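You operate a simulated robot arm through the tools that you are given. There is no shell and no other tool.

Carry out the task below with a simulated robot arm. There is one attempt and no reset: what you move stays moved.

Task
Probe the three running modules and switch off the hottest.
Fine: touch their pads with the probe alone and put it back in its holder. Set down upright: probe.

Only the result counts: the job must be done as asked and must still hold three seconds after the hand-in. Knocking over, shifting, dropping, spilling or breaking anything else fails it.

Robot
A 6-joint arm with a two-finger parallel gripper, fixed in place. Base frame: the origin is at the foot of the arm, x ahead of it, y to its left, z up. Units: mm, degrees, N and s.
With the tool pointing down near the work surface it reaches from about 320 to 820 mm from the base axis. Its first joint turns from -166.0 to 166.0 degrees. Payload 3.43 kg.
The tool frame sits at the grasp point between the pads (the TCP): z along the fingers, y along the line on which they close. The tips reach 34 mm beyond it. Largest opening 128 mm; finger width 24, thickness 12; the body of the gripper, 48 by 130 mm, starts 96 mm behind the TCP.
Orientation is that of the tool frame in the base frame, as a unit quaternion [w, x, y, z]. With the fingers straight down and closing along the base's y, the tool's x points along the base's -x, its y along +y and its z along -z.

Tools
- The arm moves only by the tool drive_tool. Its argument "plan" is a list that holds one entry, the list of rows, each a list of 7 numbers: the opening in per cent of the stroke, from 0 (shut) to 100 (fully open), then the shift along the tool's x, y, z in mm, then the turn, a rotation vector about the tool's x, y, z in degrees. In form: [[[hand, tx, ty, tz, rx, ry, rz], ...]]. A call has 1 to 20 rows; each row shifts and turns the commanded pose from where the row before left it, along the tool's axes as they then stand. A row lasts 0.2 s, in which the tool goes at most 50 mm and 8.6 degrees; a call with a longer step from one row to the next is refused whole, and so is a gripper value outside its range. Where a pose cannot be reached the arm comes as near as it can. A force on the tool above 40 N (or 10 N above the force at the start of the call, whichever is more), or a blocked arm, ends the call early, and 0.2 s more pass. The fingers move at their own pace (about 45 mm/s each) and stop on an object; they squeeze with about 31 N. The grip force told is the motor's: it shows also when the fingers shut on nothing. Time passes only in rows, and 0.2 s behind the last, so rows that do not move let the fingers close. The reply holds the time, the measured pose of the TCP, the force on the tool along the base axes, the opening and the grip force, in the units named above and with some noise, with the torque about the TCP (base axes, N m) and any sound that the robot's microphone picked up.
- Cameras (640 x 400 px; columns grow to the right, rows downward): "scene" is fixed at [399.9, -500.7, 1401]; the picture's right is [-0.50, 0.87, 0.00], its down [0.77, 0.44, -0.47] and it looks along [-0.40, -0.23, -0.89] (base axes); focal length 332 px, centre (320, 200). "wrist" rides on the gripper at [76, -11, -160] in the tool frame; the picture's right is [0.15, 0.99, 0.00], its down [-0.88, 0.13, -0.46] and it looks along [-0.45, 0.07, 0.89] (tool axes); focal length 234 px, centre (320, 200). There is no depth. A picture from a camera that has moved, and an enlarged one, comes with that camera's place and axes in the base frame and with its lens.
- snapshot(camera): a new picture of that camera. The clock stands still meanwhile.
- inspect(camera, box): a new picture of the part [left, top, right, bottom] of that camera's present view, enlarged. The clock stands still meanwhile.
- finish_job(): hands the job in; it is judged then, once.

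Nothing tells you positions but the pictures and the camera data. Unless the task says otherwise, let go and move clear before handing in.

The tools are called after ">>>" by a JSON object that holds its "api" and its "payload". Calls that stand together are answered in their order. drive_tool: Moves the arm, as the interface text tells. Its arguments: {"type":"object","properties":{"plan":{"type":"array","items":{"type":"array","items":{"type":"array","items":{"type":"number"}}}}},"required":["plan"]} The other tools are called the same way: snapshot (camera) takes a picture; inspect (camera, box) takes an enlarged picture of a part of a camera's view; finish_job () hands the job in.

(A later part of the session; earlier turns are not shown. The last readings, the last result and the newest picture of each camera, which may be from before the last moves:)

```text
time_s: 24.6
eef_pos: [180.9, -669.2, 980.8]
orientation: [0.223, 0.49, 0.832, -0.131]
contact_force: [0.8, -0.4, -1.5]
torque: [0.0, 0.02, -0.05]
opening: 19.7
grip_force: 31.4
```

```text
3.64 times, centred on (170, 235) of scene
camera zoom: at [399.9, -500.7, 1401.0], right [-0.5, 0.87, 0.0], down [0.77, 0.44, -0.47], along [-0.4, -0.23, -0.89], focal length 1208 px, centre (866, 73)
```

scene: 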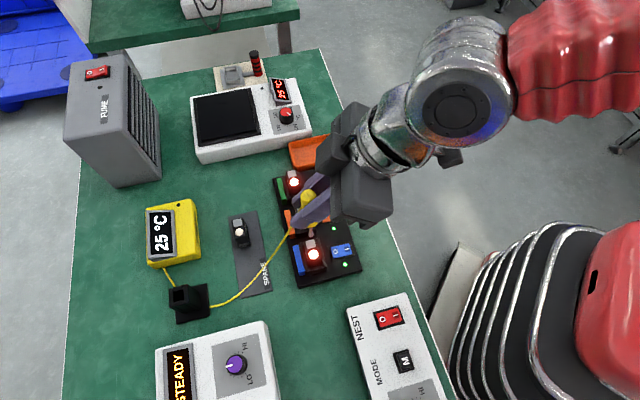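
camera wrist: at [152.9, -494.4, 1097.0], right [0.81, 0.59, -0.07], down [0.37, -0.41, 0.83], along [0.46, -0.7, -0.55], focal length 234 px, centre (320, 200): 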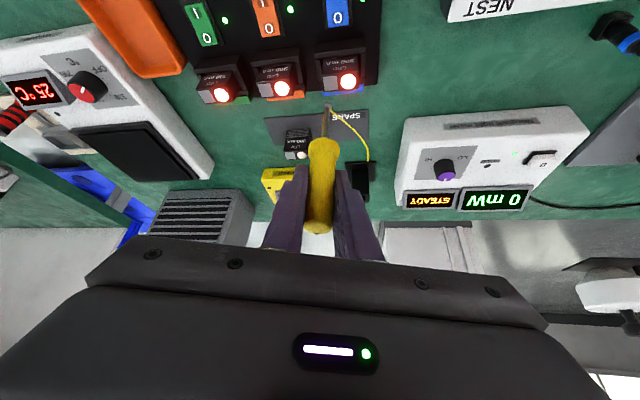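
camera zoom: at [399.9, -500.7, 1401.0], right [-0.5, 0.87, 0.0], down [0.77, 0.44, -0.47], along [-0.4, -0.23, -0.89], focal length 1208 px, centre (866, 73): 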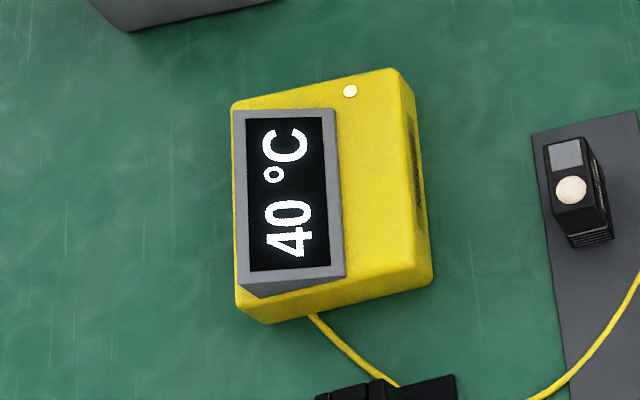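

The reading is held until the next contact. Aligned over the orange pad; descending 23 mm, then creeping.

>>> {"api": "drive_tool", "payload": {"plan": [[[0, 4, 0, 6.93, 0, 0, 0], [0, 4, 0, 6.93, 0, 0, 0], [0, 2, 0, 3.46, 0, 0, 0], [0, 1.5, 0, 2.6, 0, 0, 0], [0, 0, 0, 0, 0, 0, 0]]]}}

>>> {"api": "inspect", "payload": {"camera": "wrist", "box": [290, 60, 370, 130]}}

>>> {"api": "inspect", "payload": {"camera": "scene", "box": [120, 180, 220, 290]}}

```text
time_s: 25.8
eef_pos: [180.2, -670.2, 957.6]
orientation: [0.223, 0.49, 0.832, -0.131]
contact_force: [-1.2, -0.5, -1.0]
torque: [-0.01, 0.0, -0.01]
opening: 19.9
grip_force: 30.6
```

```text
5.71 times, centred on (330, 95) of wrist
camera zoom: at [100.5, -548.7, 1058.4], right [0.8, 0.59, -0.07], down [0.37, -0.41, 0.83], along [0.46, -0.7, -0.55], focal length 1338 px, centre (263, 800)
```

zoom: 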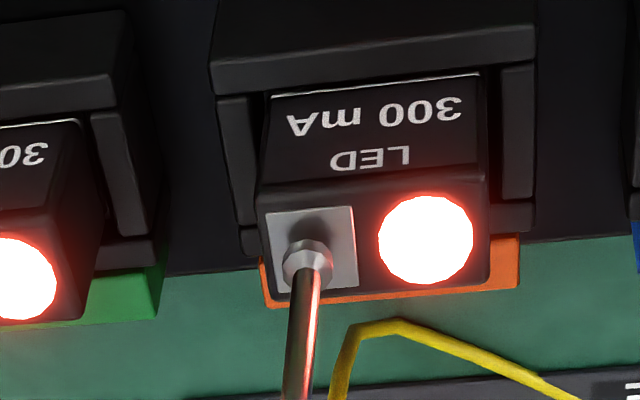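

```text
3.64 times, centred on (170, 235) of scene
camera zoom: at [399.9, -500.7, 1401.0], right [-0.5, 0.87, 0.0], down [0.77, 0.44, -0.47], along [-0.4, -0.23, -0.89], focal length 1208 px, centre (866, 73)
```

zoom: 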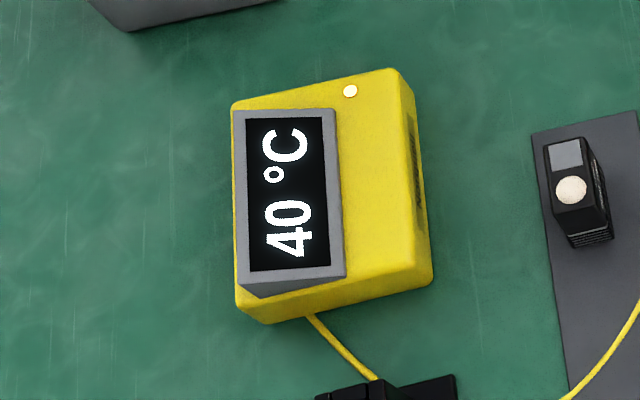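

>>> {"api": "drive_tool", "payload": {"plan": [[[0, 0.5, 0, 0.87, 0, 0, 0], [0, 0.5, 0, 0.87, 0, 0, 0], [0, 0, 0, 0, 0, 0, 0]]]}}

>>> {"api": "inspect", "payload": {"camera": "scene", "box": [120, 180, 220, 290]}}

>>> {"api": "inspect", "payload": {"camera": "wrist", "box": [290, 60, 370, 130]}}

```text
time_s: 26.6
eef_pos: [181.3, -669.9, 953.7]
orientation: [0.223, 0.491, 0.832, -0.132]
contact_force: [-0.6, 0.5, -0.4]
torque: [0.01, -0.02, 0.0]
opening: 19.8
grip_force: 31.3
```

```text
3.64 times, centred on (170, 235) of scene
camera zoom: at [399.9, -500.7, 1401.0], right [-0.5, 0.87, 0.0], down [0.77, 0.44, -0.47], along [-0.4, -0.23, -0.89], focal length 1208 px, centre (866, 73)
```

zoom: 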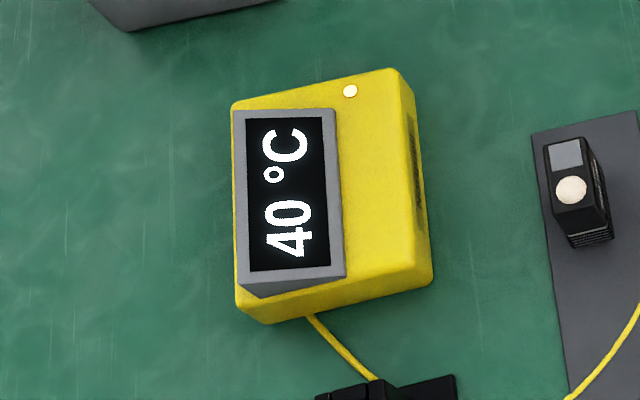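

```text
5.71 times, centred on (330, 95) of wrist
camera zoom: at [100.6, -548.3, 1056.1], right [0.8, 0.59, -0.07], down [0.37, -0.41, 0.83], along [0.46, -0.7, -0.55], focal length 1338 px, centre (263, 800)
```

zoom: 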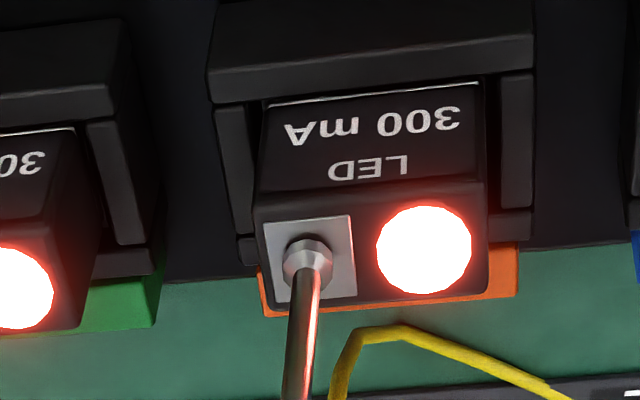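

>>> {"api": "drive_tool", "payload": {"plan": [[[0, 0.5, 0, 0.87, 0, 0, 0], [0, 0, 0, 0, 0, 0, 0]]]}}

>>> {"api": "inspect", "payload": {"camera": "scene", "box": [120, 180, 220, 290]}}

```text
time_s: 27.2
eef_pos: [179.8, -670.0, 953.1]
orientation: [0.224, 0.491, 0.832, -0.132]
contact_force: [0.3, 0.4, 0.1]
torque: [0.01, 0.0, -0.03]
opening: 19.8
grip_force: 31.0
```

```text
3.64 times, centred on (170, 235) of scene
camera zoom: at [399.9, -500.7, 1401.0], right [-0.5, 0.87, 0.0], down [0.77, 0.44, -0.47], along [-0.4, -0.23, -0.89], focal length 1208 px, centre (866, 73)
```

zoom: 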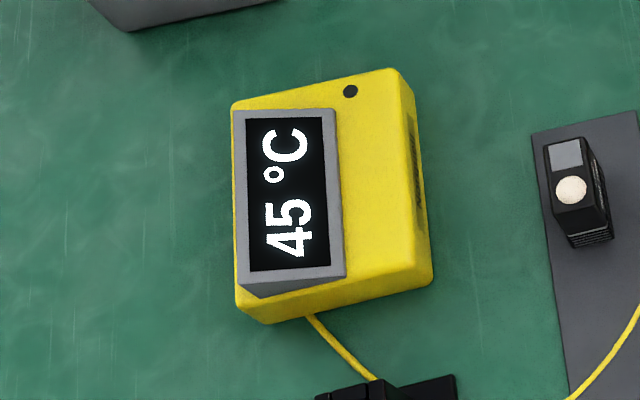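

Contact on the orange pad: 45 °C and settling (indicator off). Holding.

>>> {"api": "drive_tool", "payload": {"plan": [[[0, 0, 0, 0, 0, 0, 0], [0, 0, 0, 0, 0, 0, 0], [0, 0, 0, 0, 0, 0, 0], [0, 0, 0, 0, 0, 0, 0], [0, 0, 0, 0, 0, 0, 0], [0, 0, 0, 0, 0, 0, 0], [0, 0, 0, 0, 0, 0, 0], [0, 0, 0, 0, 0, 0, 0], [0, 0, 0, 0, 0, 0, 0], [0, 0, 0, 0, 0, 0, 0]]]}}

>>> {"api": "inspect", "payload": {"camera": "scene", "box": [120, 180, 220, 290]}}

```text
time_s: 29.4
eef_pos: [181.3, -669.6, 953.2]
orientation: [0.223, 0.491, 0.832, -0.131]
contact_force: [-0.4, 0.2, -0.3]
torque: [0.01, 0.02, 0.01]
opening: 19.9
grip_force: 30.9
```

```text
3.64 times, centred on (170, 235) of scene
camera zoom: at [399.9, -500.7, 1401.0], right [-0.5, 0.87, 0.0], down [0.77, 0.44, -0.47], along [-0.4, -0.23, -0.89], focal length 1208 px, centre (866, 73)
```

zoom: 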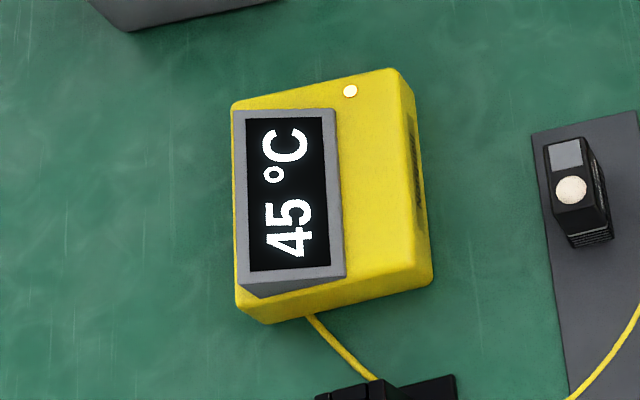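

Orange settled at 45 °C. Lifting and moving on to the green pad the same way.

>>> {"api": "drive_tool", "payload": {"plan": [[[0, -6.25, 0, -10.8, 0, 0, 0], [0, -6.25, 0, -10.8, 0, 0, 0], [0, -6.0, -24.3, 3.5, 0, 0, 0], [0, -6.0, -24.3, 3.5, 0, 0, 0], [0, -6.0, -24.3, 3.5, 0, 0, 0], [0, 0, 0, 0, 0, 0, 0], [0, 0, 0, 0, 0, 0, 0]]]}}

>>> {"api": "inspect", "payload": {"camera": "wrist", "box": [270, 40, 390, 140]}}

>>> {"api": "inspect", "payload": {"camera": "scene", "box": [250, 140, 370, 290]}}

```text
time_s: 31.0
eef_pos: [126.6, -722.8, 978.7]
orientation: [0.223, 0.491, 0.832, -0.132]
contact_force: [0.1, 0.6, -0.8]
torque: [-0.01, 0.0, -0.03]
opening: 19.8
grip_force: 31.0
```

```text
4.00 times, centred on (330, 90) of wrist
camera zoom: at [47.0, -601.1, 1080.8], right [0.8, 0.59, -0.07], down [0.37, -0.41, 0.83], along [0.46, -0.7, -0.55], focal length 937 px, centre (280, 640)
```

zoom: 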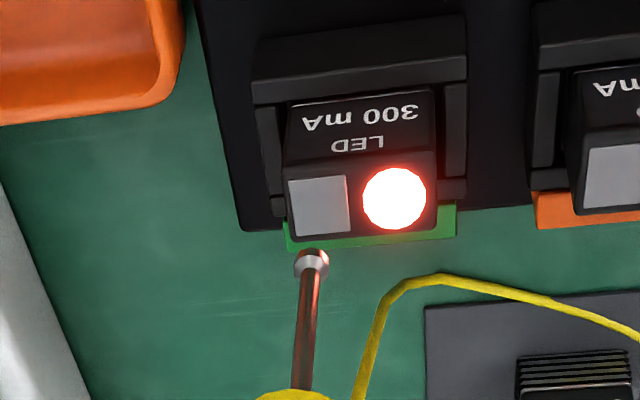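

```text
2.67 times, centred on (310, 215) of scene
camera zoom: at [399.9, -500.7, 1401.0], right [-0.5, 0.87, 0.0], down [0.77, 0.44, -0.47], along [-0.4, -0.23, -0.89], focal length 886 px, centre (347, 160)
```

zoom: 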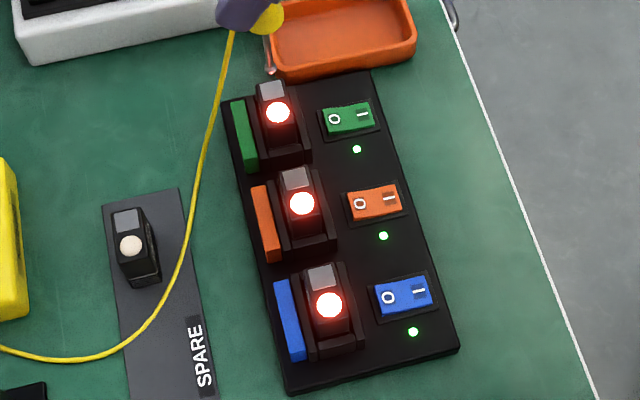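

>>> {"api": "drive_tool", "payload": {"plan": [[[0, 4, 0.8, 6.93, 0, 0, 0], [0, 4, 0.7, 6.93, 0, 0, 0], [0, 2, 0, 3.46, 0, 0, 0], [0, 1.5, 0, 2.6, 0, 0, 0], [0, 0, 0, 0, 0, 0, 0]]]}}

>>> {"api": "inspect", "payload": {"camera": "wrist", "box": [290, 60, 370, 130]}}

>>> {"api": "inspect", "payload": {"camera": "scene", "box": [120, 180, 220, 290]}}

```text
time_s: 32.2
eef_pos: [128.4, -723.1, 953.9]
orientation: [0.222, 0.492, 0.832, -0.131]
contact_force: [-1.2, 0.4, -0.7]
torque: [-0.04, 0.03, -0.02]
opening: 19.6
grip_force: 31.3
```

```text
5.71 times, centred on (330, 95) of wrist
camera zoom: at [48.7, -600.8, 1056.3], right [0.8, 0.59, -0.07], down [0.37, -0.41, 0.83], along [0.46, -0.7, -0.55], focal length 1338 px, centre (263, 800)
```

zoom: 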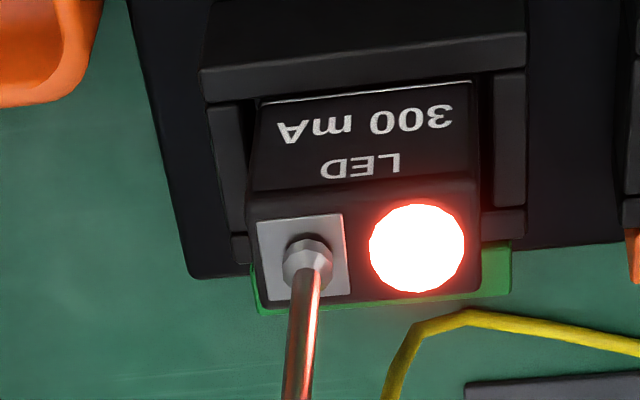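

```text
3.64 times, centred on (170, 235) of scene
camera zoom: at [399.9, -500.7, 1401.0], right [-0.5, 0.87, 0.0], down [0.77, 0.44, -0.47], along [-0.4, -0.23, -0.89], focal length 1208 px, centre (866, 73)
```

zoom: 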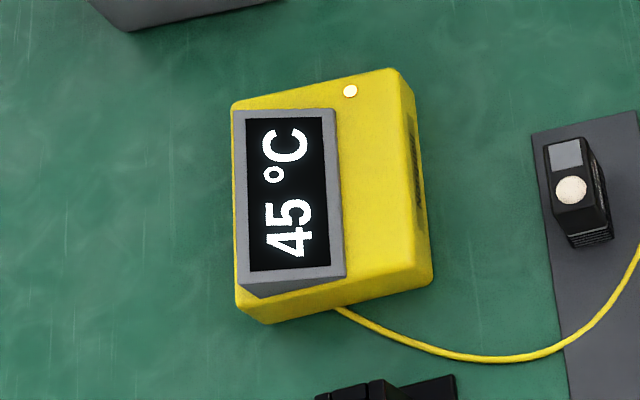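

>>> {"api": "drive_tool", "payload": {"plan": [[[0, 0.5, 0, 0.87, 0, 0, 0], [0, 0, 0, 0, 0, 0, 0]]]}}

>>> {"api": "inspect", "payload": {"camera": "scene", "box": [120, 180, 220, 290]}}

```text
time_s: 32.8
eef_pos: [127.8, -724.8, 954.0]
orientation: [0.223, 0.491, 0.832, -0.132]
contact_force: [0.3, -0.4, 0.5]
torque: [0.01, 0.03, 0.01]
opening: 19.6
grip_force: 31.1
```

```text
3.64 times, centred on (170, 235) of scene
camera zoom: at [399.9, -500.7, 1401.0], right [-0.5, 0.87, 0.0], down [0.77, 0.44, -0.47], along [-0.4, -0.23, -0.89], focal length 1208 px, centre (866, 73)
```

zoom: 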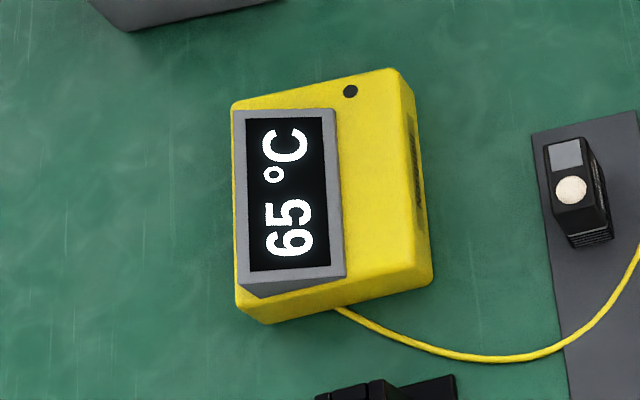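

Contact on green: already 65 °C and still settling. Holding until the indicator lights.

>>> {"api": "drive_tool", "payload": {"plan": [[[0, 0, 0, 0, 0, 0, 0], [0, 0, 0, 0, 0, 0, 0], [0, 0, 0, 0, 0, 0, 0], [0, 0, 0, 0, 0, 0, 0], [0, 0, 0, 0, 0, 0, 0], [0, 0, 0, 0, 0, 0, 0], [0, 0, 0, 0, 0, 0, 0], [0, 0, 0, 0, 0, 0, 0], [0, 0, 0, 0, 0, 0, 0], [0, 0, 0, 0, 0, 0, 0]]]}}

>>> {"api": "inspect", "payload": {"camera": "scene", "box": [120, 180, 220, 290]}}

>>> {"api": "snapshot", "payload": {"camera": "scene"}}

```text
time_s: 35.0
eef_pos: [129.5, -723.4, 953.6]
orientation: [0.223, 0.49, 0.832, -0.131]
contact_force: [-0.2, -0.2, -0.5]
torque: [0.02, -0.02, -0.01]
opening: 19.7
grip_force: 31.3
```

```text
3.64 times, centred on (170, 235) of scene
camera zoom: at [399.9, -500.7, 1401.0], right [-0.5, 0.87, 0.0], down [0.77, 0.44, -0.47], along [-0.4, -0.23, -0.89], focal length 1208 px, centre (866, 73)
```

zoom: 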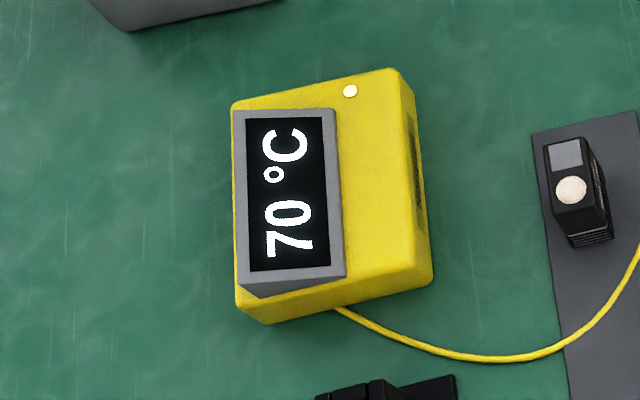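

```text
taken
```

scene: 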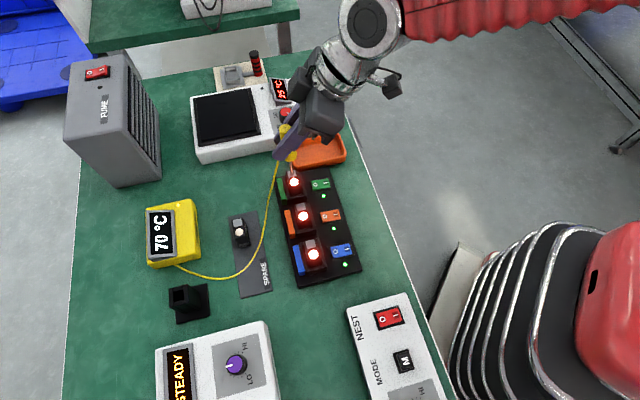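

Green settled at 70 °C, versus 45 (orange) and 40 (blue), so green is the hottest. Now I lift the probe and carry it back above its holder.

>>> {"api": "drive_tool", "payload": {"plan": [[[0, -10.75, 0, -18.6, 0, 0, 0], [0, -10.75, 0, -18.6, 0, 0, 0], [0, -18.5, 29.8, 10.7, 0, 0, 0], [0, -18.5, 29.8, 10.7, 0, 0, 0], [0, -18.5, 29.8, 10.7, 0, 0, 0], [0, -18.5, 29.8, 10.7, 0, 0, 0], [0, -18.5, 29.8, 10.7, 0, 0, 0], [0, -18.5, 29.8, 10.7, 0, 0, 0], [0, -18.5, 29.8, 10.7, 0, 0, 0], [0, -18.5, 29.8, 10.7, 0, 0, 0], [0, 0, 0, 0, 0, 0, 0], [0, 0, 0, 0, 0, 0, 0], [0, 0, 0, 0, 0, 0, 0]]]}}

>>> {"api": "inspect", "payload": {"camera": "wrist", "box": [270, 10, 380, 150]}}

>>> {"api": "inspect", "payload": {"camera": "scene", "box": [150, 260, 230, 320]}}

```text
time_s: 37.8
eef_pos: [417.5, -759.9, 996.6]
orientation: [0.222, 0.491, 0.832, -0.132]
contact_force: [0.1, 0.3, -0.1]
torque: [-0.01, 0.01, 0.0]
opening: 19.4
grip_force: 30.8
```

```text
2.86 times, centred on (325, 80) of wrist
camera zoom: at [338.4, -637.4, 1098.6], right [0.81, 0.59, -0.07], down [0.37, -0.41, 0.83], along [0.46, -0.7, -0.55], focal length 669 px, centre (306, 543)
```

zoom: 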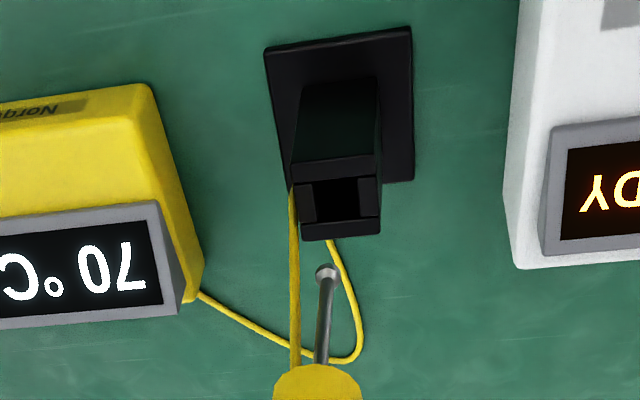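

```text
6.67 times, centred on (190, 290) of scene
camera zoom: at [399.9, -500.7, 1401.0], right [-0.5, 0.87, 0.0], down [0.77, 0.44, -0.47], along [-0.4, -0.23, -0.89], focal length 2215 px, centre (1187, -400)
```

zoom: 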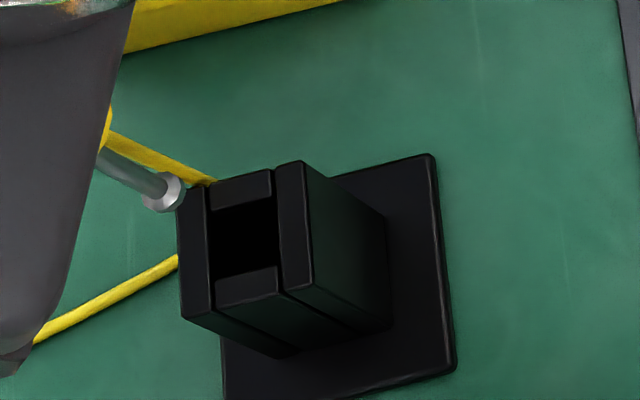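

The probe is back above its holder, about 2–3 mm off from where I lifted it. I'll correct that, lower to just above the opening, and check again.

>>> {"api": "drive_tool", "payload": {"plan": [[[0, 1.6, 2.3, -0.9, 0, 0, 0], [0, 6.5, 0, 11.26, 0, 0, 0], [0, 6.5, 0, 11.26, 0, 0, 0], [0, 0, 0, 0, 0, 0, 0], [0, 0, 0, 0, 0, 0, 0]]]}}

>>> {"api": "inspect", "payload": {"camera": "wrist", "box": [270, 10, 380, 150]}}

>>> {"api": "inspect", "payload": {"camera": "scene", "box": [150, 260, 230, 320]}}

```text
time_s: 39.0
eef_pos: [419.5, -756.7, 971.1]
orientation: [0.222, 0.491, 0.832, -0.132]
contact_force: [0.5, -0.3, -0.7]
torque: [0.04, -0.01, 0.02]
opening: 19.7
grip_force: 30.3
```

```text
2.86 times, centred on (325, 80) of wrist
camera zoom: at [340.1, -633.5, 1072.3], right [0.8, 0.59, -0.07], down [0.37, -0.41, 0.83], along [0.46, -0.7, -0.55], focal length 669 px, centre (306, 543)
```

zoom: 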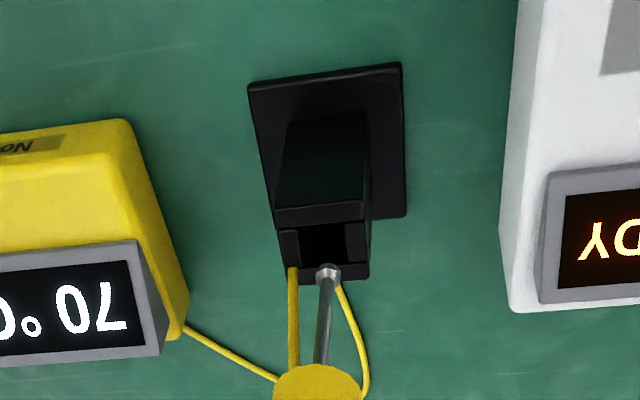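

```text
6.67 times, centred on (190, 290) of scene
camera zoom: at [399.9, -500.7, 1401.0], right [-0.5, 0.87, 0.0], down [0.77, 0.44, -0.47], along [-0.4, -0.23, -0.89], focal length 2215 px, centre (1187, -400)
```

zoom: 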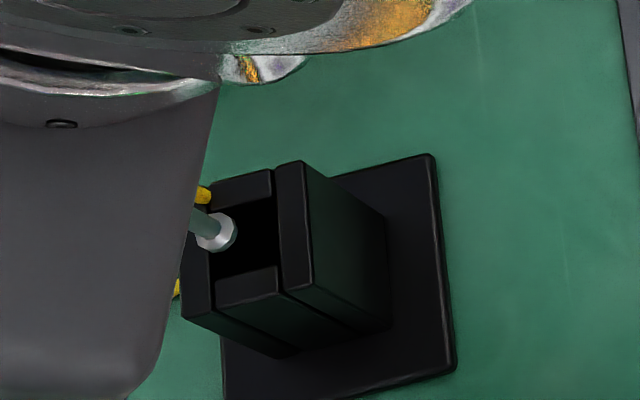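

The tip is just above the opening, about 1–1.5 mm off in two directions. I'll correct that and lower 30 mm into the hole, watching the force.

>>> {"api": "drive_tool", "payload": {"plan": [[[0, -1.0, -1.6, 0.6, 0, 0, 0], [0, 4, 0, 6.93, 0, 0, 0], [0, 3.5, 0, 6.06, 0, 0, 0], [0, 3.5, 0, 6.06, 0, 0, 0], [0, 4, 0, 6.93, 0, 0, 0], [0, 0, 0, 0, 0, 0, 0]]]}}

>>> {"api": "inspect", "payload": {"camera": "wrist", "box": [270, 30, 380, 170]}}

>>> {"api": "inspect", "payload": {"camera": "scene", "box": [150, 260, 230, 320]}}

```text
time_s: 40.4
eef_pos: [419.5, -757.6, 940.2]
orientation: [0.223, 0.491, 0.832, -0.132]
contact_force: [0.0, 0.1, -0.2]
torque: [-0.03, 0.01, -0.01]
opening: 19.8
grip_force: 31.0
```

```text
2.86 times, centred on (325, 100) of wrist
camera zoom: at [339.2, -635.5, 1042.2], right [0.8, 0.59, -0.07], down [0.37, -0.4, 0.84], along [0.46, -0.7, -0.55], focal length 669 px, centre (306, 486)
```

zoom: 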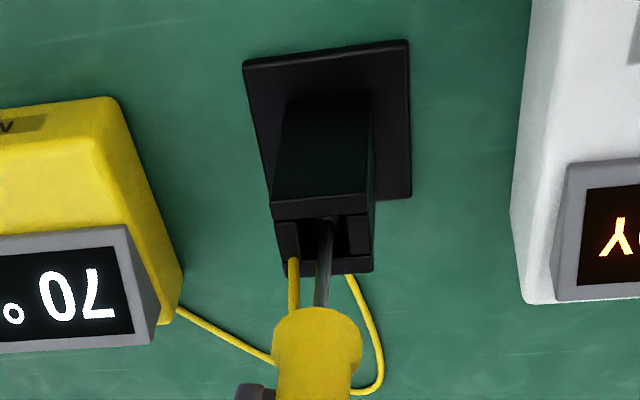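

```text
6.67 times, centred on (190, 290) of scene
camera zoom: at [399.9, -500.7, 1401.0], right [-0.5, 0.87, 0.0], down [0.77, 0.44, -0.47], along [-0.4, -0.23, -0.89], focal length 2215 px, centre (1187, -400)
```

zoom: 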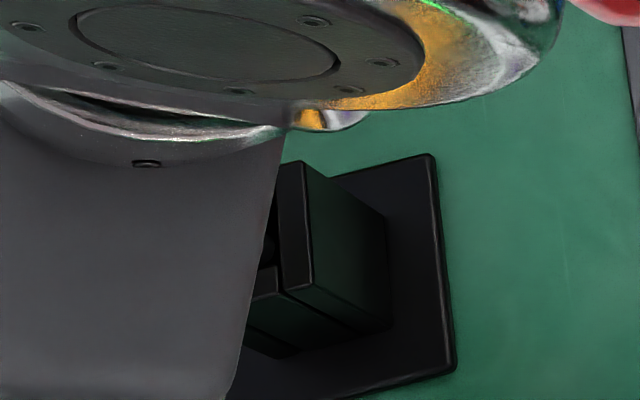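

The shaft is inside the hole, centred, with no contact force. Lowering to about z 899, then creeping to seat the collar.

>>> {"api": "drive_tool", "payload": {"plan": [[[0, 5, 0, 8.66, 0, 0, 0], [0, 5, 0, 8.66, 0, 0, 0], [0, 5, 0, 8.66, 0, 0, 0], [0, 5, 0, 8.66, 0, 0, 0], [0, 0, 0, 0, 0, 0, 0], [0, 0, 0, 0, 0, 0, 0]]]}}

>>> {"api": "inspect", "payload": {"camera": "wrist", "box": [260, 80, 380, 240]}}

```text
time_s: 41.8
eef_pos: [420.5, -757.1, 901.3]
orientation: [0.223, 0.491, 0.832, -0.132]
contact_force: [-0.2, -0.2, -0.6]
torque: [-0.02, 0.01, 0.0]
opening: 19.6
grip_force: 31.5
```

```text
2.50 times, centred on (320, 160) of wrist
camera zoom: at [340.1, -634.8, 1002.1], right [0.8, 0.59, -0.07], down [0.37, -0.41, 0.83], along [0.46, -0.7, -0.55], focal length 585 px, centre (320, 300)
```

zoom: 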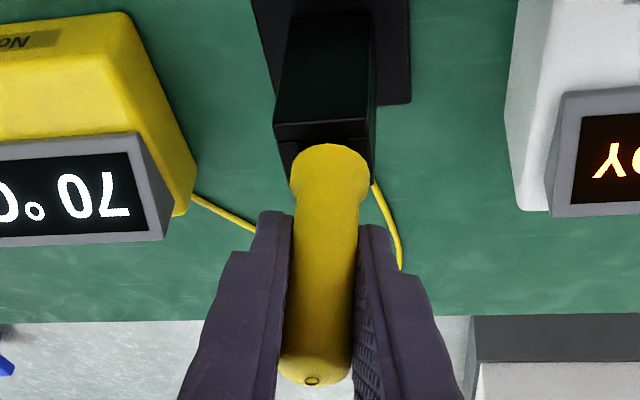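

>>> {"api": "drive_tool", "payload": {"plan": [[[0, 0.5, 0, 0.87, 0, 0, 0], [0, 0.5, 0, 0.87, 0, 0, 0], [0, 0.5, 0, 0.87, 0, 0, 0], [0, 0.5, 0, 0.87, 0, 0, 0], [0, 0, 0, 0, 0, 0, 0]]]}}

>>> {"api": "inspect", "payload": {"camera": "wrist", "box": [280, 100, 360, 180]}}

```text
time_s: 43.0
eef_pos: [420.0, -756.3, 896.0]
orientation: [0.223, 0.491, 0.832, -0.131]
contact_force: [0.4, 0.5, -0.6]
torque: [-0.01, -0.02, 0.02]
opening: 19.8
grip_force: 31.3
```

```text
5.00 times, centred on (320, 140) of wrist
camera zoom: at [340.0, -635.0, 997.8], right [0.8, 0.59, -0.07], down [0.37, -0.41, 0.83], along [0.46, -0.7, -0.55], focal length 1171 px, centre (320, 500)
```

zoom: 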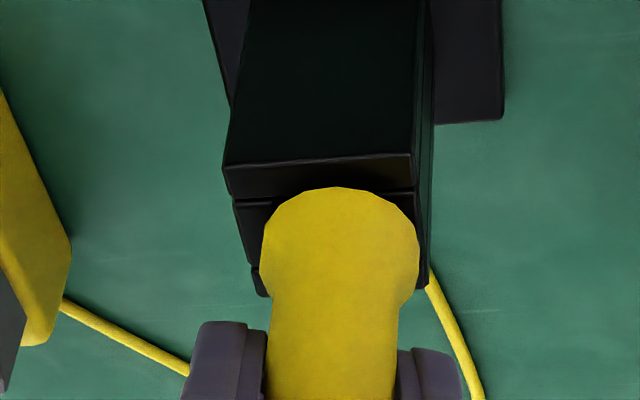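

>>> {"api": "drive_tool", "payload": {"plan": [[[0, 0.5, 0, 0.87, 0, 0, 0], [0, 0, 0, 0, 0, 0, 0]]]}}

>>> {"api": "drive_tool", "payload": {"plan": [[[0, 0, 0, 0, 0, 0, 0]]]}}

>>> {"api": "inspect", "payload": {"camera": "wrist", "box": [230, 100, 410, 250]}}

```text
time_s: 43.6
eef_pos: [420.3, -756.9, 897.0]
orientation: [0.223, 0.492, 0.831, -0.132]
contact_force: [-0.3, -0.6, -0.1]
torque: [-0.01, 0.02, 0.01]
opening: 19.9
grip_force: 30.6
```

```text
time_s: 44.0
eef_pos: [420.2, -756.7, 896.0]
orientation: [0.223, 0.491, 0.832, -0.132]
contact_force: [-0.2, -0.2, -0.3]
torque: [-0.03, -0.05, 0.01]
opening: 19.8
grip_force: 31.0
```

```text
2.67 times, centred on (320, 175) of wrist
camera zoom: at [339.8, -635.2, 997.2], right [0.8, 0.59, -0.07], down [0.37, -0.41, 0.83], along [0.46, -0.7, -0.55], focal length 624 px, centre (320, 267)
```

zoom: 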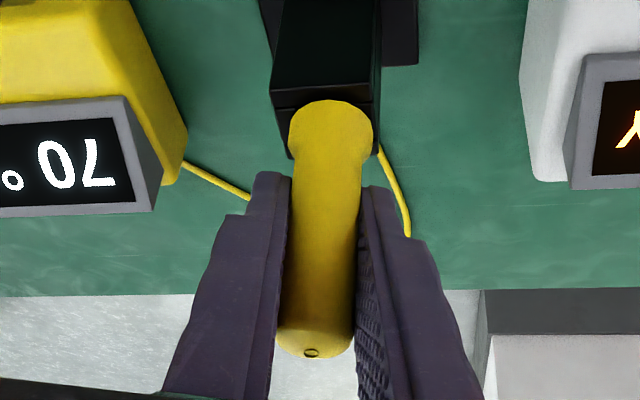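

The collar sits about 2 mm to the +y side compared with its original position. I'll shift back 2 mm and lower the last millimetre.

>>> {"api": "drive_tool", "payload": {"plan": [[[0, 0, -1, 0, 0, 0, 0], [0, 0, -1, 0, 0, 0, 0], [0, 0, 0, 0, 0, 0, 0]]]}}

>>> {"api": "inspect", "payload": {"camera": "wrist", "box": [230, 100, 410, 250]}}

```text
time_s: 44.8
eef_pos: [416.9, -757.9, 896.2]
orientation: [0.223, 0.491, 0.832, -0.132]
contact_force: [-0.1, 0.0, -0.1]
torque: [0.0, 0.05, -0.02]
opening: 20.1
grip_force: 31.1
```

```text
2.67 times, centred on (320, 175) of wrist
camera zoom: at [337.9, -636.3, 997.5], right [0.8, 0.59, -0.07], down [0.37, -0.41, 0.83], along [0.46, -0.7, -0.55], focal length 624 px, centre (320, 267)
```

zoom: 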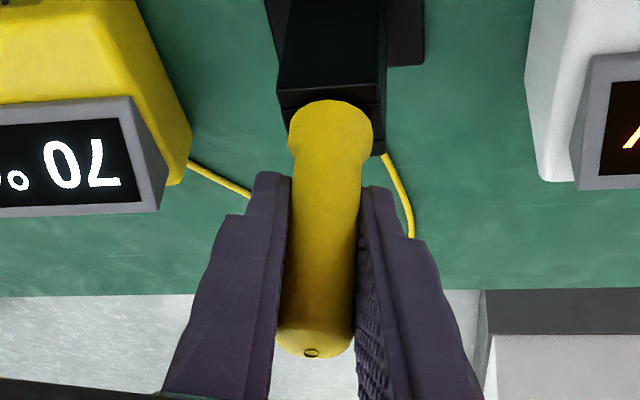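

Now it matches the original alignment. Lowering the last millimetre or two.

>>> {"api": "drive_tool", "payload": {"plan": [[[0, 0.5, 0, 0.87, 0, 0, 0], [0, 0, 0, 0, 0, 0, 0], [0, 0, 0, 0, 0, 0, 0]]]}}

>>> {"api": "drive_tool", "payload": {"plan": [[[0, 0.3, 0, 0.52, 0, 0, 0], [0, 0, 0, 0, 0, 0, 0], [0, 0, 0, 0, 0, 0, 0]]]}}

>>> {"api": "inspect", "payload": {"camera": "wrist", "box": [230, 100, 410, 250]}}

```text
time_s: 45.6
eef_pos: [417.6, -758.5, 893.7]
orientation: [0.223, 0.491, 0.832, -0.131]
contact_force: [-0.1, 1.1, -0.2]
torque: [-0.03, -0.03, -0.01]
opening: 19.5
grip_force: 30.9
```

```text
time_s: 46.4
eef_pos: [416.3, -758.0, 894.1]
orientation: [0.223, 0.491, 0.832, -0.131]
contact_force: [-0.5, -0.5, 2.0]
torque: [-0.01, 0.03, -0.01]
opening: 20.0
grip_force: 30.7
```

```text
2.67 times, centred on (320, 175) of wrist
camera zoom: at [338.0, -636.2, 996.2], right [0.8, 0.59, -0.07], down [0.37, -0.4, 0.84], along [0.46, -0.7, -0.54], focal length 624 px, centre (320, 267)
```

zoom: 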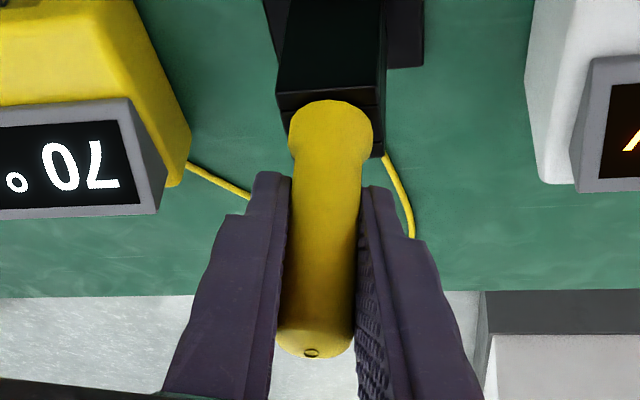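

>>> {"api": "drive_tool", "payload": {"plan": [[[0, 0, 0, 0, 0, 0, 0]]]}}

>>> {"api": "drive_tool", "payload": {"plan": [[[0, 0.25, 0, 0.43, 0, 0, 0], [0, 0, 0, 0, 0, 0, 0]]]}}

```text
time_s: 46.8
eef_pos: [417.0, -758.1, 894.8]
orientation: [0.223, 0.491, 0.832, -0.132]
contact_force: [0.2, -1.1, 4.2]
torque: [-0.01, 0.05, 0.0]
opening: 19.7
grip_force: 30.7
```

```text
time_s: 47.4
eef_pos: [416.8, -758.6, 895.6]
orientation: [0.223, 0.491, 0.831, -0.133]
contact_force: [0.2, 1.9, 7.4]
torque: [0.06, 0.02, -0.05]
opening: 19.6
grip_force: 31.0
```

The collar is seated (7 N reaction upward). Opening the gripper now.

>>> {"api": "drive_tool", "payload": {"plan": [[[20, -0.25, 0, -0.43, 0, 0, 0], [30, 0, 0, 0, 0, 0, 0], [45, 0, 0, 0, 0, 0, 0], [55, 0, 0, 0, 0, 0, 0], [60, 0, 0, 0, 0, 0, 0], [60, 0, 0, 0, 0, 0, 0], [60, 0, 0, 0, 0, 0, 0]]]}}

>>> {"api": "inspect", "payload": {"camera": "wrist", "box": [230, 100, 410, 250]}}

```text
time_s: 49.0
eef_pos: [418.6, -758.4, 894.6]
orientation: [0.222, 0.49, 0.832, -0.131]
contact_force: [0.1, -0.3, -0.2]
torque: [-0.02, 0.0, -0.02]
opening: 77.0
grip_force: 0.1
```

```text
2.67 times, centred on (320, 175) of wrist
camera zoom: at [338.0, -636.4, 995.7], right [0.8, 0.59, -0.07], down [0.37, -0.41, 0.83], along [0.46, -0.7, -0.55], focal length 624 px, centre (320, 267)
```

zoom: 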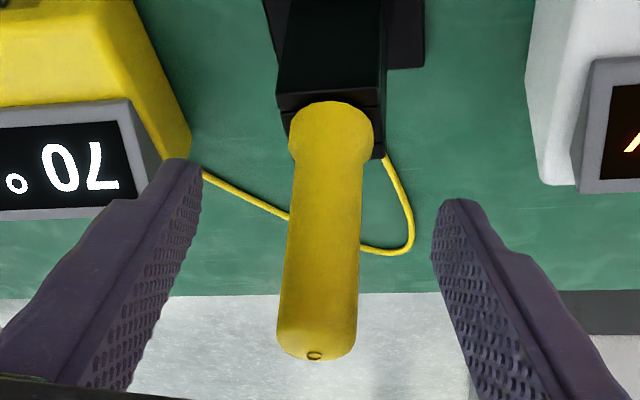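

The probe stands upright in its holder. Retreating straight up, then checking it from the scene camera.

>>> {"api": "drive_tool", "payload": {"plan": [[[60, -14.4, 0, -25, 0, 0, 0], [60, -14.4, 0, -25, 0, 0, 0], [60, -14.4, 0, -25, 0, 0, 0], [60, -14.4, 0, -25, 0, 0, 0], [60, 0, 0, 0, 0, 0, 0]]]}}

>>> {"api": "inspect", "payload": {"camera": "scene", "box": [130, 240, 230, 340]}}

>>> {"api": "snapshot", "payload": {"camera": "wrist"}}

```text
time_s: 50.2
eef_pos: [417.1, -756.4, 1008.6]
orientation: [0.223, 0.491, 0.832, -0.131]
contact_force: [0.1, -0.1, -0.2]
torque: [0.0, 0.03, 0.01]
opening: 76.8
grip_force: 0.1
```

```text
4.00 times, centred on (180, 290) of scene
camera zoom: at [399.9, -500.7, 1401.0], right [-0.5, 0.87, 0.0], down [0.77, 0.44, -0.47], along [-0.4, -0.23, -0.89], focal length 1329 px, centre (880, -160)
```

zoom: 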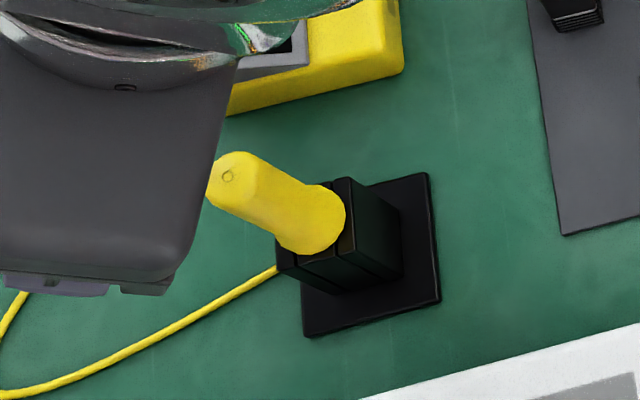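

```text
taken
camera wrist: at [336.7, -635.3, 1110.8], right [0.8, 0.59, -0.07], down [0.37, -0.41, 0.83], along [0.46, -0.7, -0.55], focal length 234 px, centre (320, 200)
```

wrist: 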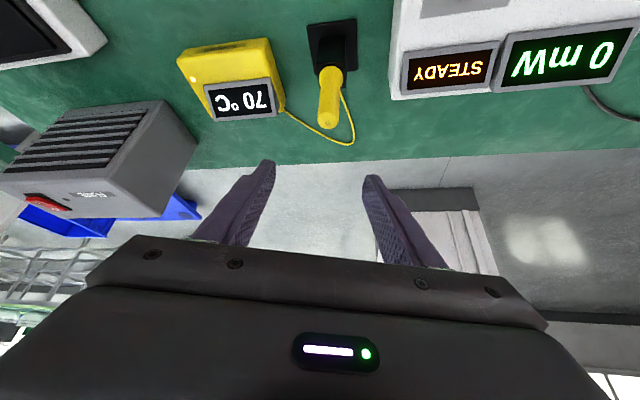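

The probe is back exactly as it stood at the start. Next I'll move inward, bring the tool upright, yaw it so the fingers close along the rocker's long axis, and close the fingers for pressing the green switch.

>>> {"api": "drive_tool", "payload": {"plan": [[[60, 31.4, -11.8, -18.1, 0, 0, 0], [60, 31.4, -11.8, -18.1, 0, 0, 0], [60, 31.4, -11.8, -18.1, 0, 0, 0], [60, 31.4, -11.8, -18.1, 0, 0, 0], [60, 31.4, -11.8, -18.1, 0, 0, 0], [60, 31.4, -11.8, -18.1, 0, 0, 0], [40, 0, 0, 0, 0, 7.5, 0], [20, 0, 0, 0, 0, 7.5, 0], [0, 0, 0, 0, 0, 7.5, 0], [0, 0, 0, 0, 0, 7.5, 0], [0, 0, 0, 0, 0, 0, 8.22], [0, 0, 0, 0, 0, 0, 8.22], [0, 0, 0, 0, 0, 0, 8.22], [0, 0, 0, 0, 0, 0, 8.22], [0, 0, 0, 0, 0, 0, 8.22], [0, 0, 0, 0, 0, 0, 8.22], [0, 0, 0, 0, 0, 0, 8.22], [0, 0, 0, 0, 0, 0, 8.22], [0, 0, 0, 0, 0, 0, 8.22], [0, 0, 0, 0, 0, 0, 0]]]}}

>>> {"api": "snapshot", "payload": {"camera": "wrist"}}

>>> {"api": "snapshot", "payload": {"camera": "scene"}}

```text
time_s: 54.4
eef_pos: [250.4, -601.7, 1009.8]
orientation: [0.0, 0.924, 0.381, 0.0]
contact_force: [-0.3, -0.1, 0.5]
torque: [-0.01, 0.0, -0.01]
opening: 0.0
grip_force: 30.8
```

```text
taken
camera wrist: at [297.1, -540.6, 1170.8], right [0.8, -0.6, 0.0], down [-0.53, -0.71, 0.46], along [-0.27, -0.36, -0.89], focal length 234 px, centre (320, 200)
```

wrist: 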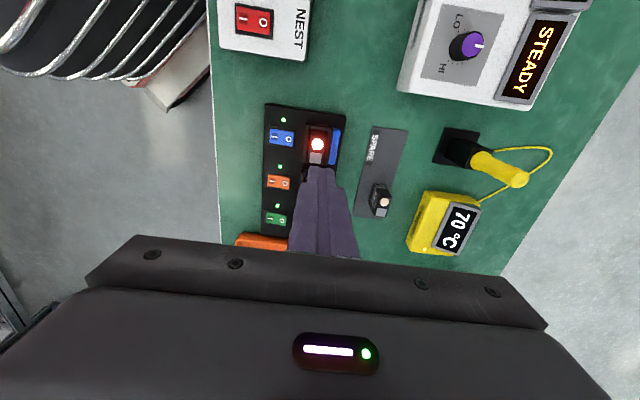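

```text
taken
```

scene: 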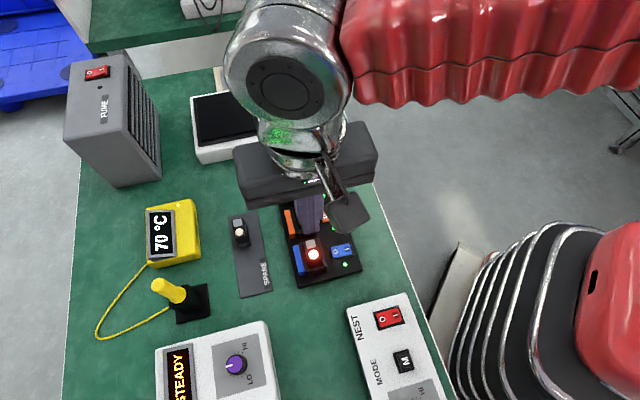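

Orientation is right. Moving over the green rocker's O side at (105, -682), still high, for a closer look.

>>> {"api": "drive_tool", "payload": {"plan": [[[0, -32, -9.1, 8, 0, 0, 0], [0, -32, -9.1, 8, 0, 0, 0], [0, -32, -9.1, 8, 0, 0, 0], [0, -32, -9.1, 8, 0, 0, 0], [0, -32, -9.1, 8, 0, 0, 0], [0, 0, 0, 10, 0, 0, 0], [0, 0, 0, 10, 0, 0, 0], [0, 0, 0, 0, 0, 0, 0]]]}}

>>> {"api": "snapshot", "payload": {"camera": "wrist"}}

>>> {"api": "inspect", "payload": {"camera": "wrist", "box": [240, 50, 400, 180]}}

>>> {"api": "inspect", "payload": {"camera": "scene", "box": [270, 150, 370, 220]}}

```text
time_s: 56.2
eef_pos: [105.4, -683.9, 949.5]
orientation: [-0.001, 0.924, 0.382, 0.0]
contact_force: [0.4, -0.6, 0.6]
torque: [-0.02, -0.02, 0.02]
opening: 0.0
grip_force: 31.8
```

```text
taken
camera wrist: at [151.6, -622.1, 1110.6], right [0.8, -0.6, 0.0], down [-0.53, -0.71, 0.46], along [-0.27, -0.37, -0.89], focal length 234 px, centre (320, 200)
```

wrist: 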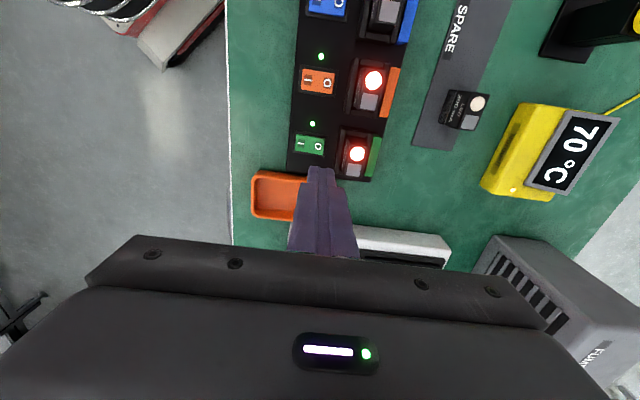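

```text
3.08 times, centred on (320, 115) of wrist
camera zoom: at [151.6, -622.1, 1110.6], right [0.8, -0.6, 0.0], down [-0.53, -0.71, 0.46], along [-0.27, -0.37, -0.89], focal length 720 px, centre (320, 462)
```

zoom: 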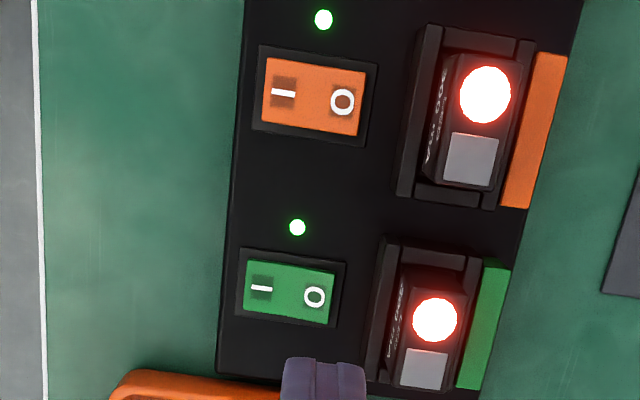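

```text
5.71 times, centred on (320, 185) of scene
camera zoom: at [399.9, -500.7, 1401.0], right [-0.5, 0.87, 0.0], down [0.77, 0.44, -0.47], along [-0.4, -0.23, -0.89], focal length 1899 px, centre (320, 286)
```

zoom: 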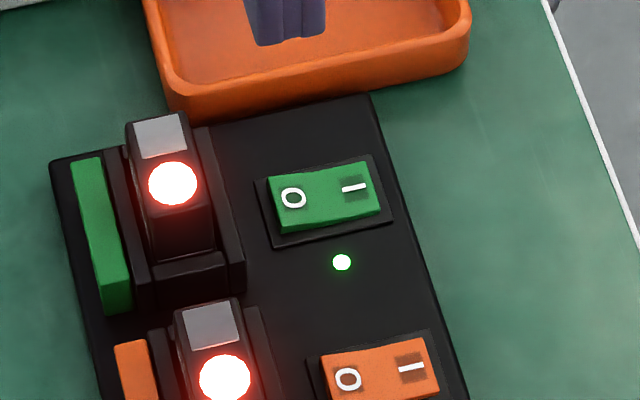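

I can see it all well: the rocker's O half is about 20 mm long, with the socket wall only about 14 mm beyond it. I'll press with one 12 mm finger: open to 60 mm and shift so the outer finger sits over the O end while the inner finger hangs clear of the board.

>>> {"api": "drive_tool", "payload": {"plan": [[[47, 0, -15.5, 0, 0, 0, 0], [47, 0, -15.5, 0, 0, 0, 0], [47, 0, 0, 15, 0, 0, 0], [47, 0, 0, 15, 0, 0, 0], [47, 0, 0, 15, 0, 0, 0], [47, 0, 0, 0, 0, 0, 0], [47, 0, 0, 0, 0, 0, 0]]]}}

>>> {"api": "inspect", "payload": {"camera": "wrist", "box": [240, 70, 400, 200]}}

>>> {"api": "inspect", "payload": {"camera": "scene", "box": [270, 140, 370, 220]}}

```text
time_s: 57.8
eef_pos: [82.3, -660.7, 902.8]
orientation: [0.0, 0.924, 0.382, 0.0]
contact_force: [0.0, -0.6, -0.1]
torque: [0.01, -0.01, 0.01]
opening: 60.0
grip_force: 0.0
```

```text
3.08 times, centred on (320, 135) of wrist
camera zoom: at [128.9, -598.7, 1064.2], right [0.8, -0.6, 0.0], down [-0.53, -0.71, 0.46], along [-0.27, -0.37, -0.89], focal length 720 px, centre (320, 400)
```

zoom: 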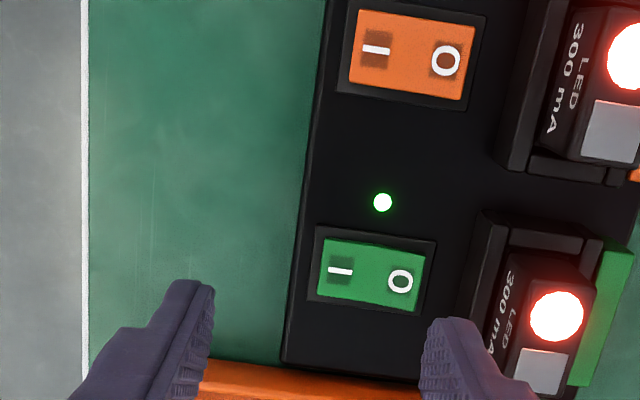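

```text
5.00 times, centred on (320, 180) of scene
camera zoom: at [399.9, -500.7, 1401.0], right [-0.5, 0.87, 0.0], down [0.77, 0.44, -0.47], along [-0.4, -0.23, -0.89], focal length 1661 px, centre (320, 300)
```

zoom: 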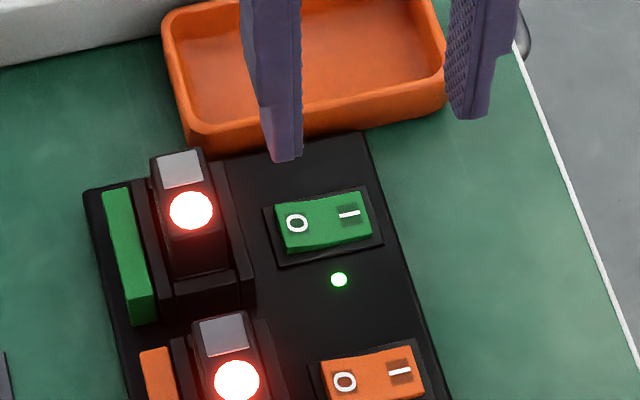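

The outer finger would land on the outer half of O; I'll shift inward 3 mm for a better bite and descend to about 10 mm above the rocker.

>>> {"api": "drive_tool", "payload": {"plan": [[[47, -1, -3, 0, 0, 0, 0], [47, 0, 0, 14, 0, 0, 0], [47, 0, 0, 14, 0, 0, 0], [47, 0, 0, 14, 0, 0, 0], [47, 0, 0, 10, 0, 0, 0], [47, 0, 0, 0, 0, 0, 0], [47, 0, 0, 0, 0, 0, 0]]]}}

>>> {"api": "inspect", "payload": {"camera": "wrist", "box": [260, 90, 420, 220]}}

>>> {"api": "inspect", "payload": {"camera": "scene", "box": [270, 150, 370, 220]}}

```text
time_s: 59.4
eef_pos: [80.1, -659.3, 852.8]
orientation: [0.0, 0.924, 0.382, 0.0]
contact_force: [0.0, 0.9, -0.3]
torque: [0.02, -0.01, -0.01]
opening: 60.2
grip_force: 0.0
```

```text
3.08 times, centred on (340, 155) of wrist
camera zoom: at [126.0, -597.9, 1014.5], right [0.8, -0.6, 0.0], down [-0.53, -0.71, 0.46], along [-0.27, -0.37, -0.89], focal length 720 px, centre (258, 338)
```

zoom: 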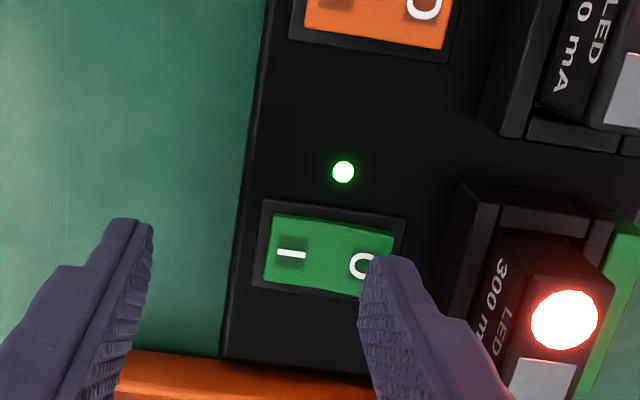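

```text
5.71 times, centred on (320, 185) of scene
camera zoom: at [399.9, -500.7, 1401.0], right [-0.5, 0.87, 0.0], down [0.77, 0.44, -0.47], along [-0.4, -0.23, -0.89], focal length 1899 px, centre (320, 286)
```

zoom: 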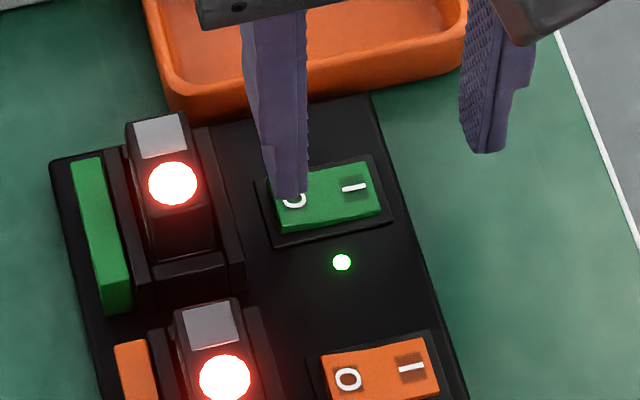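

The finger is right over the O mark with the socket well clear. Creeping down now.

>>> {"api": "drive_tool", "payload": {"plan": [[[47, 0, 0, 2.5, 0, 0, 0], [47, 0, 0, 2.5, 0, 0, 0], [47, 0, 0, 2.5, 0, 0, 0], [47, 0, 0, 2.5, 0, 0, 0], [47, 0, 0, 0, 0, 0, 0]]]}}

>>> {"api": "inspect", "payload": {"camera": "scene", "box": [270, 150, 370, 220]}}

```text
time_s: 60.6
eef_pos: [79.8, -659.9, 842.8]
orientation: [0.0, 0.924, 0.382, -0.001]
contact_force: [-0.3, 0.3, 0.0]
torque: [0.03, 0.02, 0.0]
opening: 60.3
grip_force: 0.1
```

```text
5.71 times, centred on (320, 185) of scene
camera zoom: at [399.9, -500.7, 1401.0], right [-0.5, 0.87, 0.0], down [0.77, 0.44, -0.47], along [-0.4, -0.23, -0.89], focal length 1899 px, centre (320, 286)
```

zoom: 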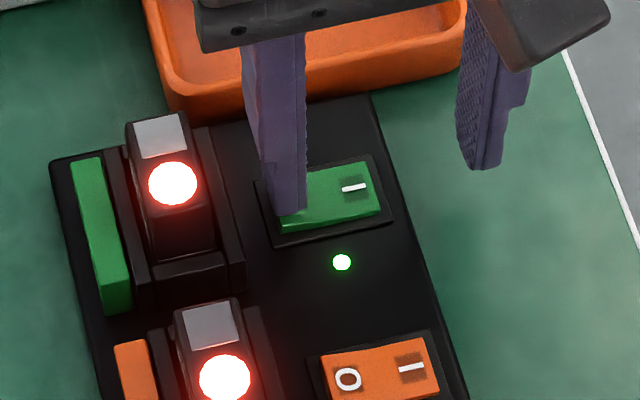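

>>> {"api": "drive_tool", "payload": {"plan": [[[47, 0, 0, 1, 0, 0, 0], [47, 0, 0, 1, 0, 0, 0], [47, 0, 0, 1, 0, 0, 0], [47, 0, 0, 0, 0, 0, 0]]]}}

>>> {"api": "inspect", "payload": {"camera": "scene", "box": [270, 150, 370, 220]}}

```text
time_s: 61.6
eef_pos: [80.9, -659.9, 840.4]
orientation: [0.001, 0.924, 0.382, 0.001]
contact_force: [-0.1, -0.1, -0.3]
torque: [-0.02, 0.02, -0.04]
opening: 60.1
grip_force: 0.1
```

```text
5.71 times, centred on (320, 185) of scene
camera zoom: at [399.9, -500.7, 1401.0], right [-0.5, 0.87, 0.0], down [0.77, 0.44, -0.47], along [-0.4, -0.23, -0.89], focal length 1899 px, centre (320, 286)
```

zoom: 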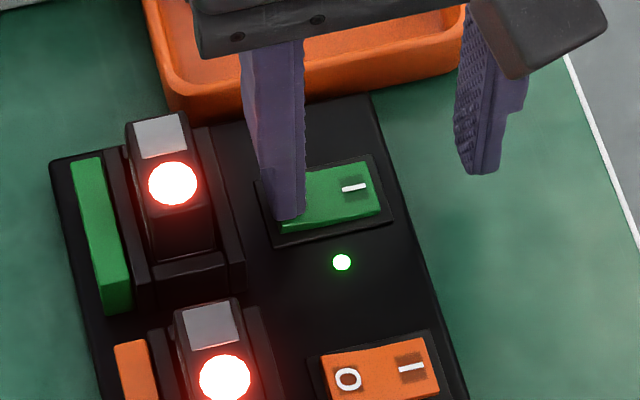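

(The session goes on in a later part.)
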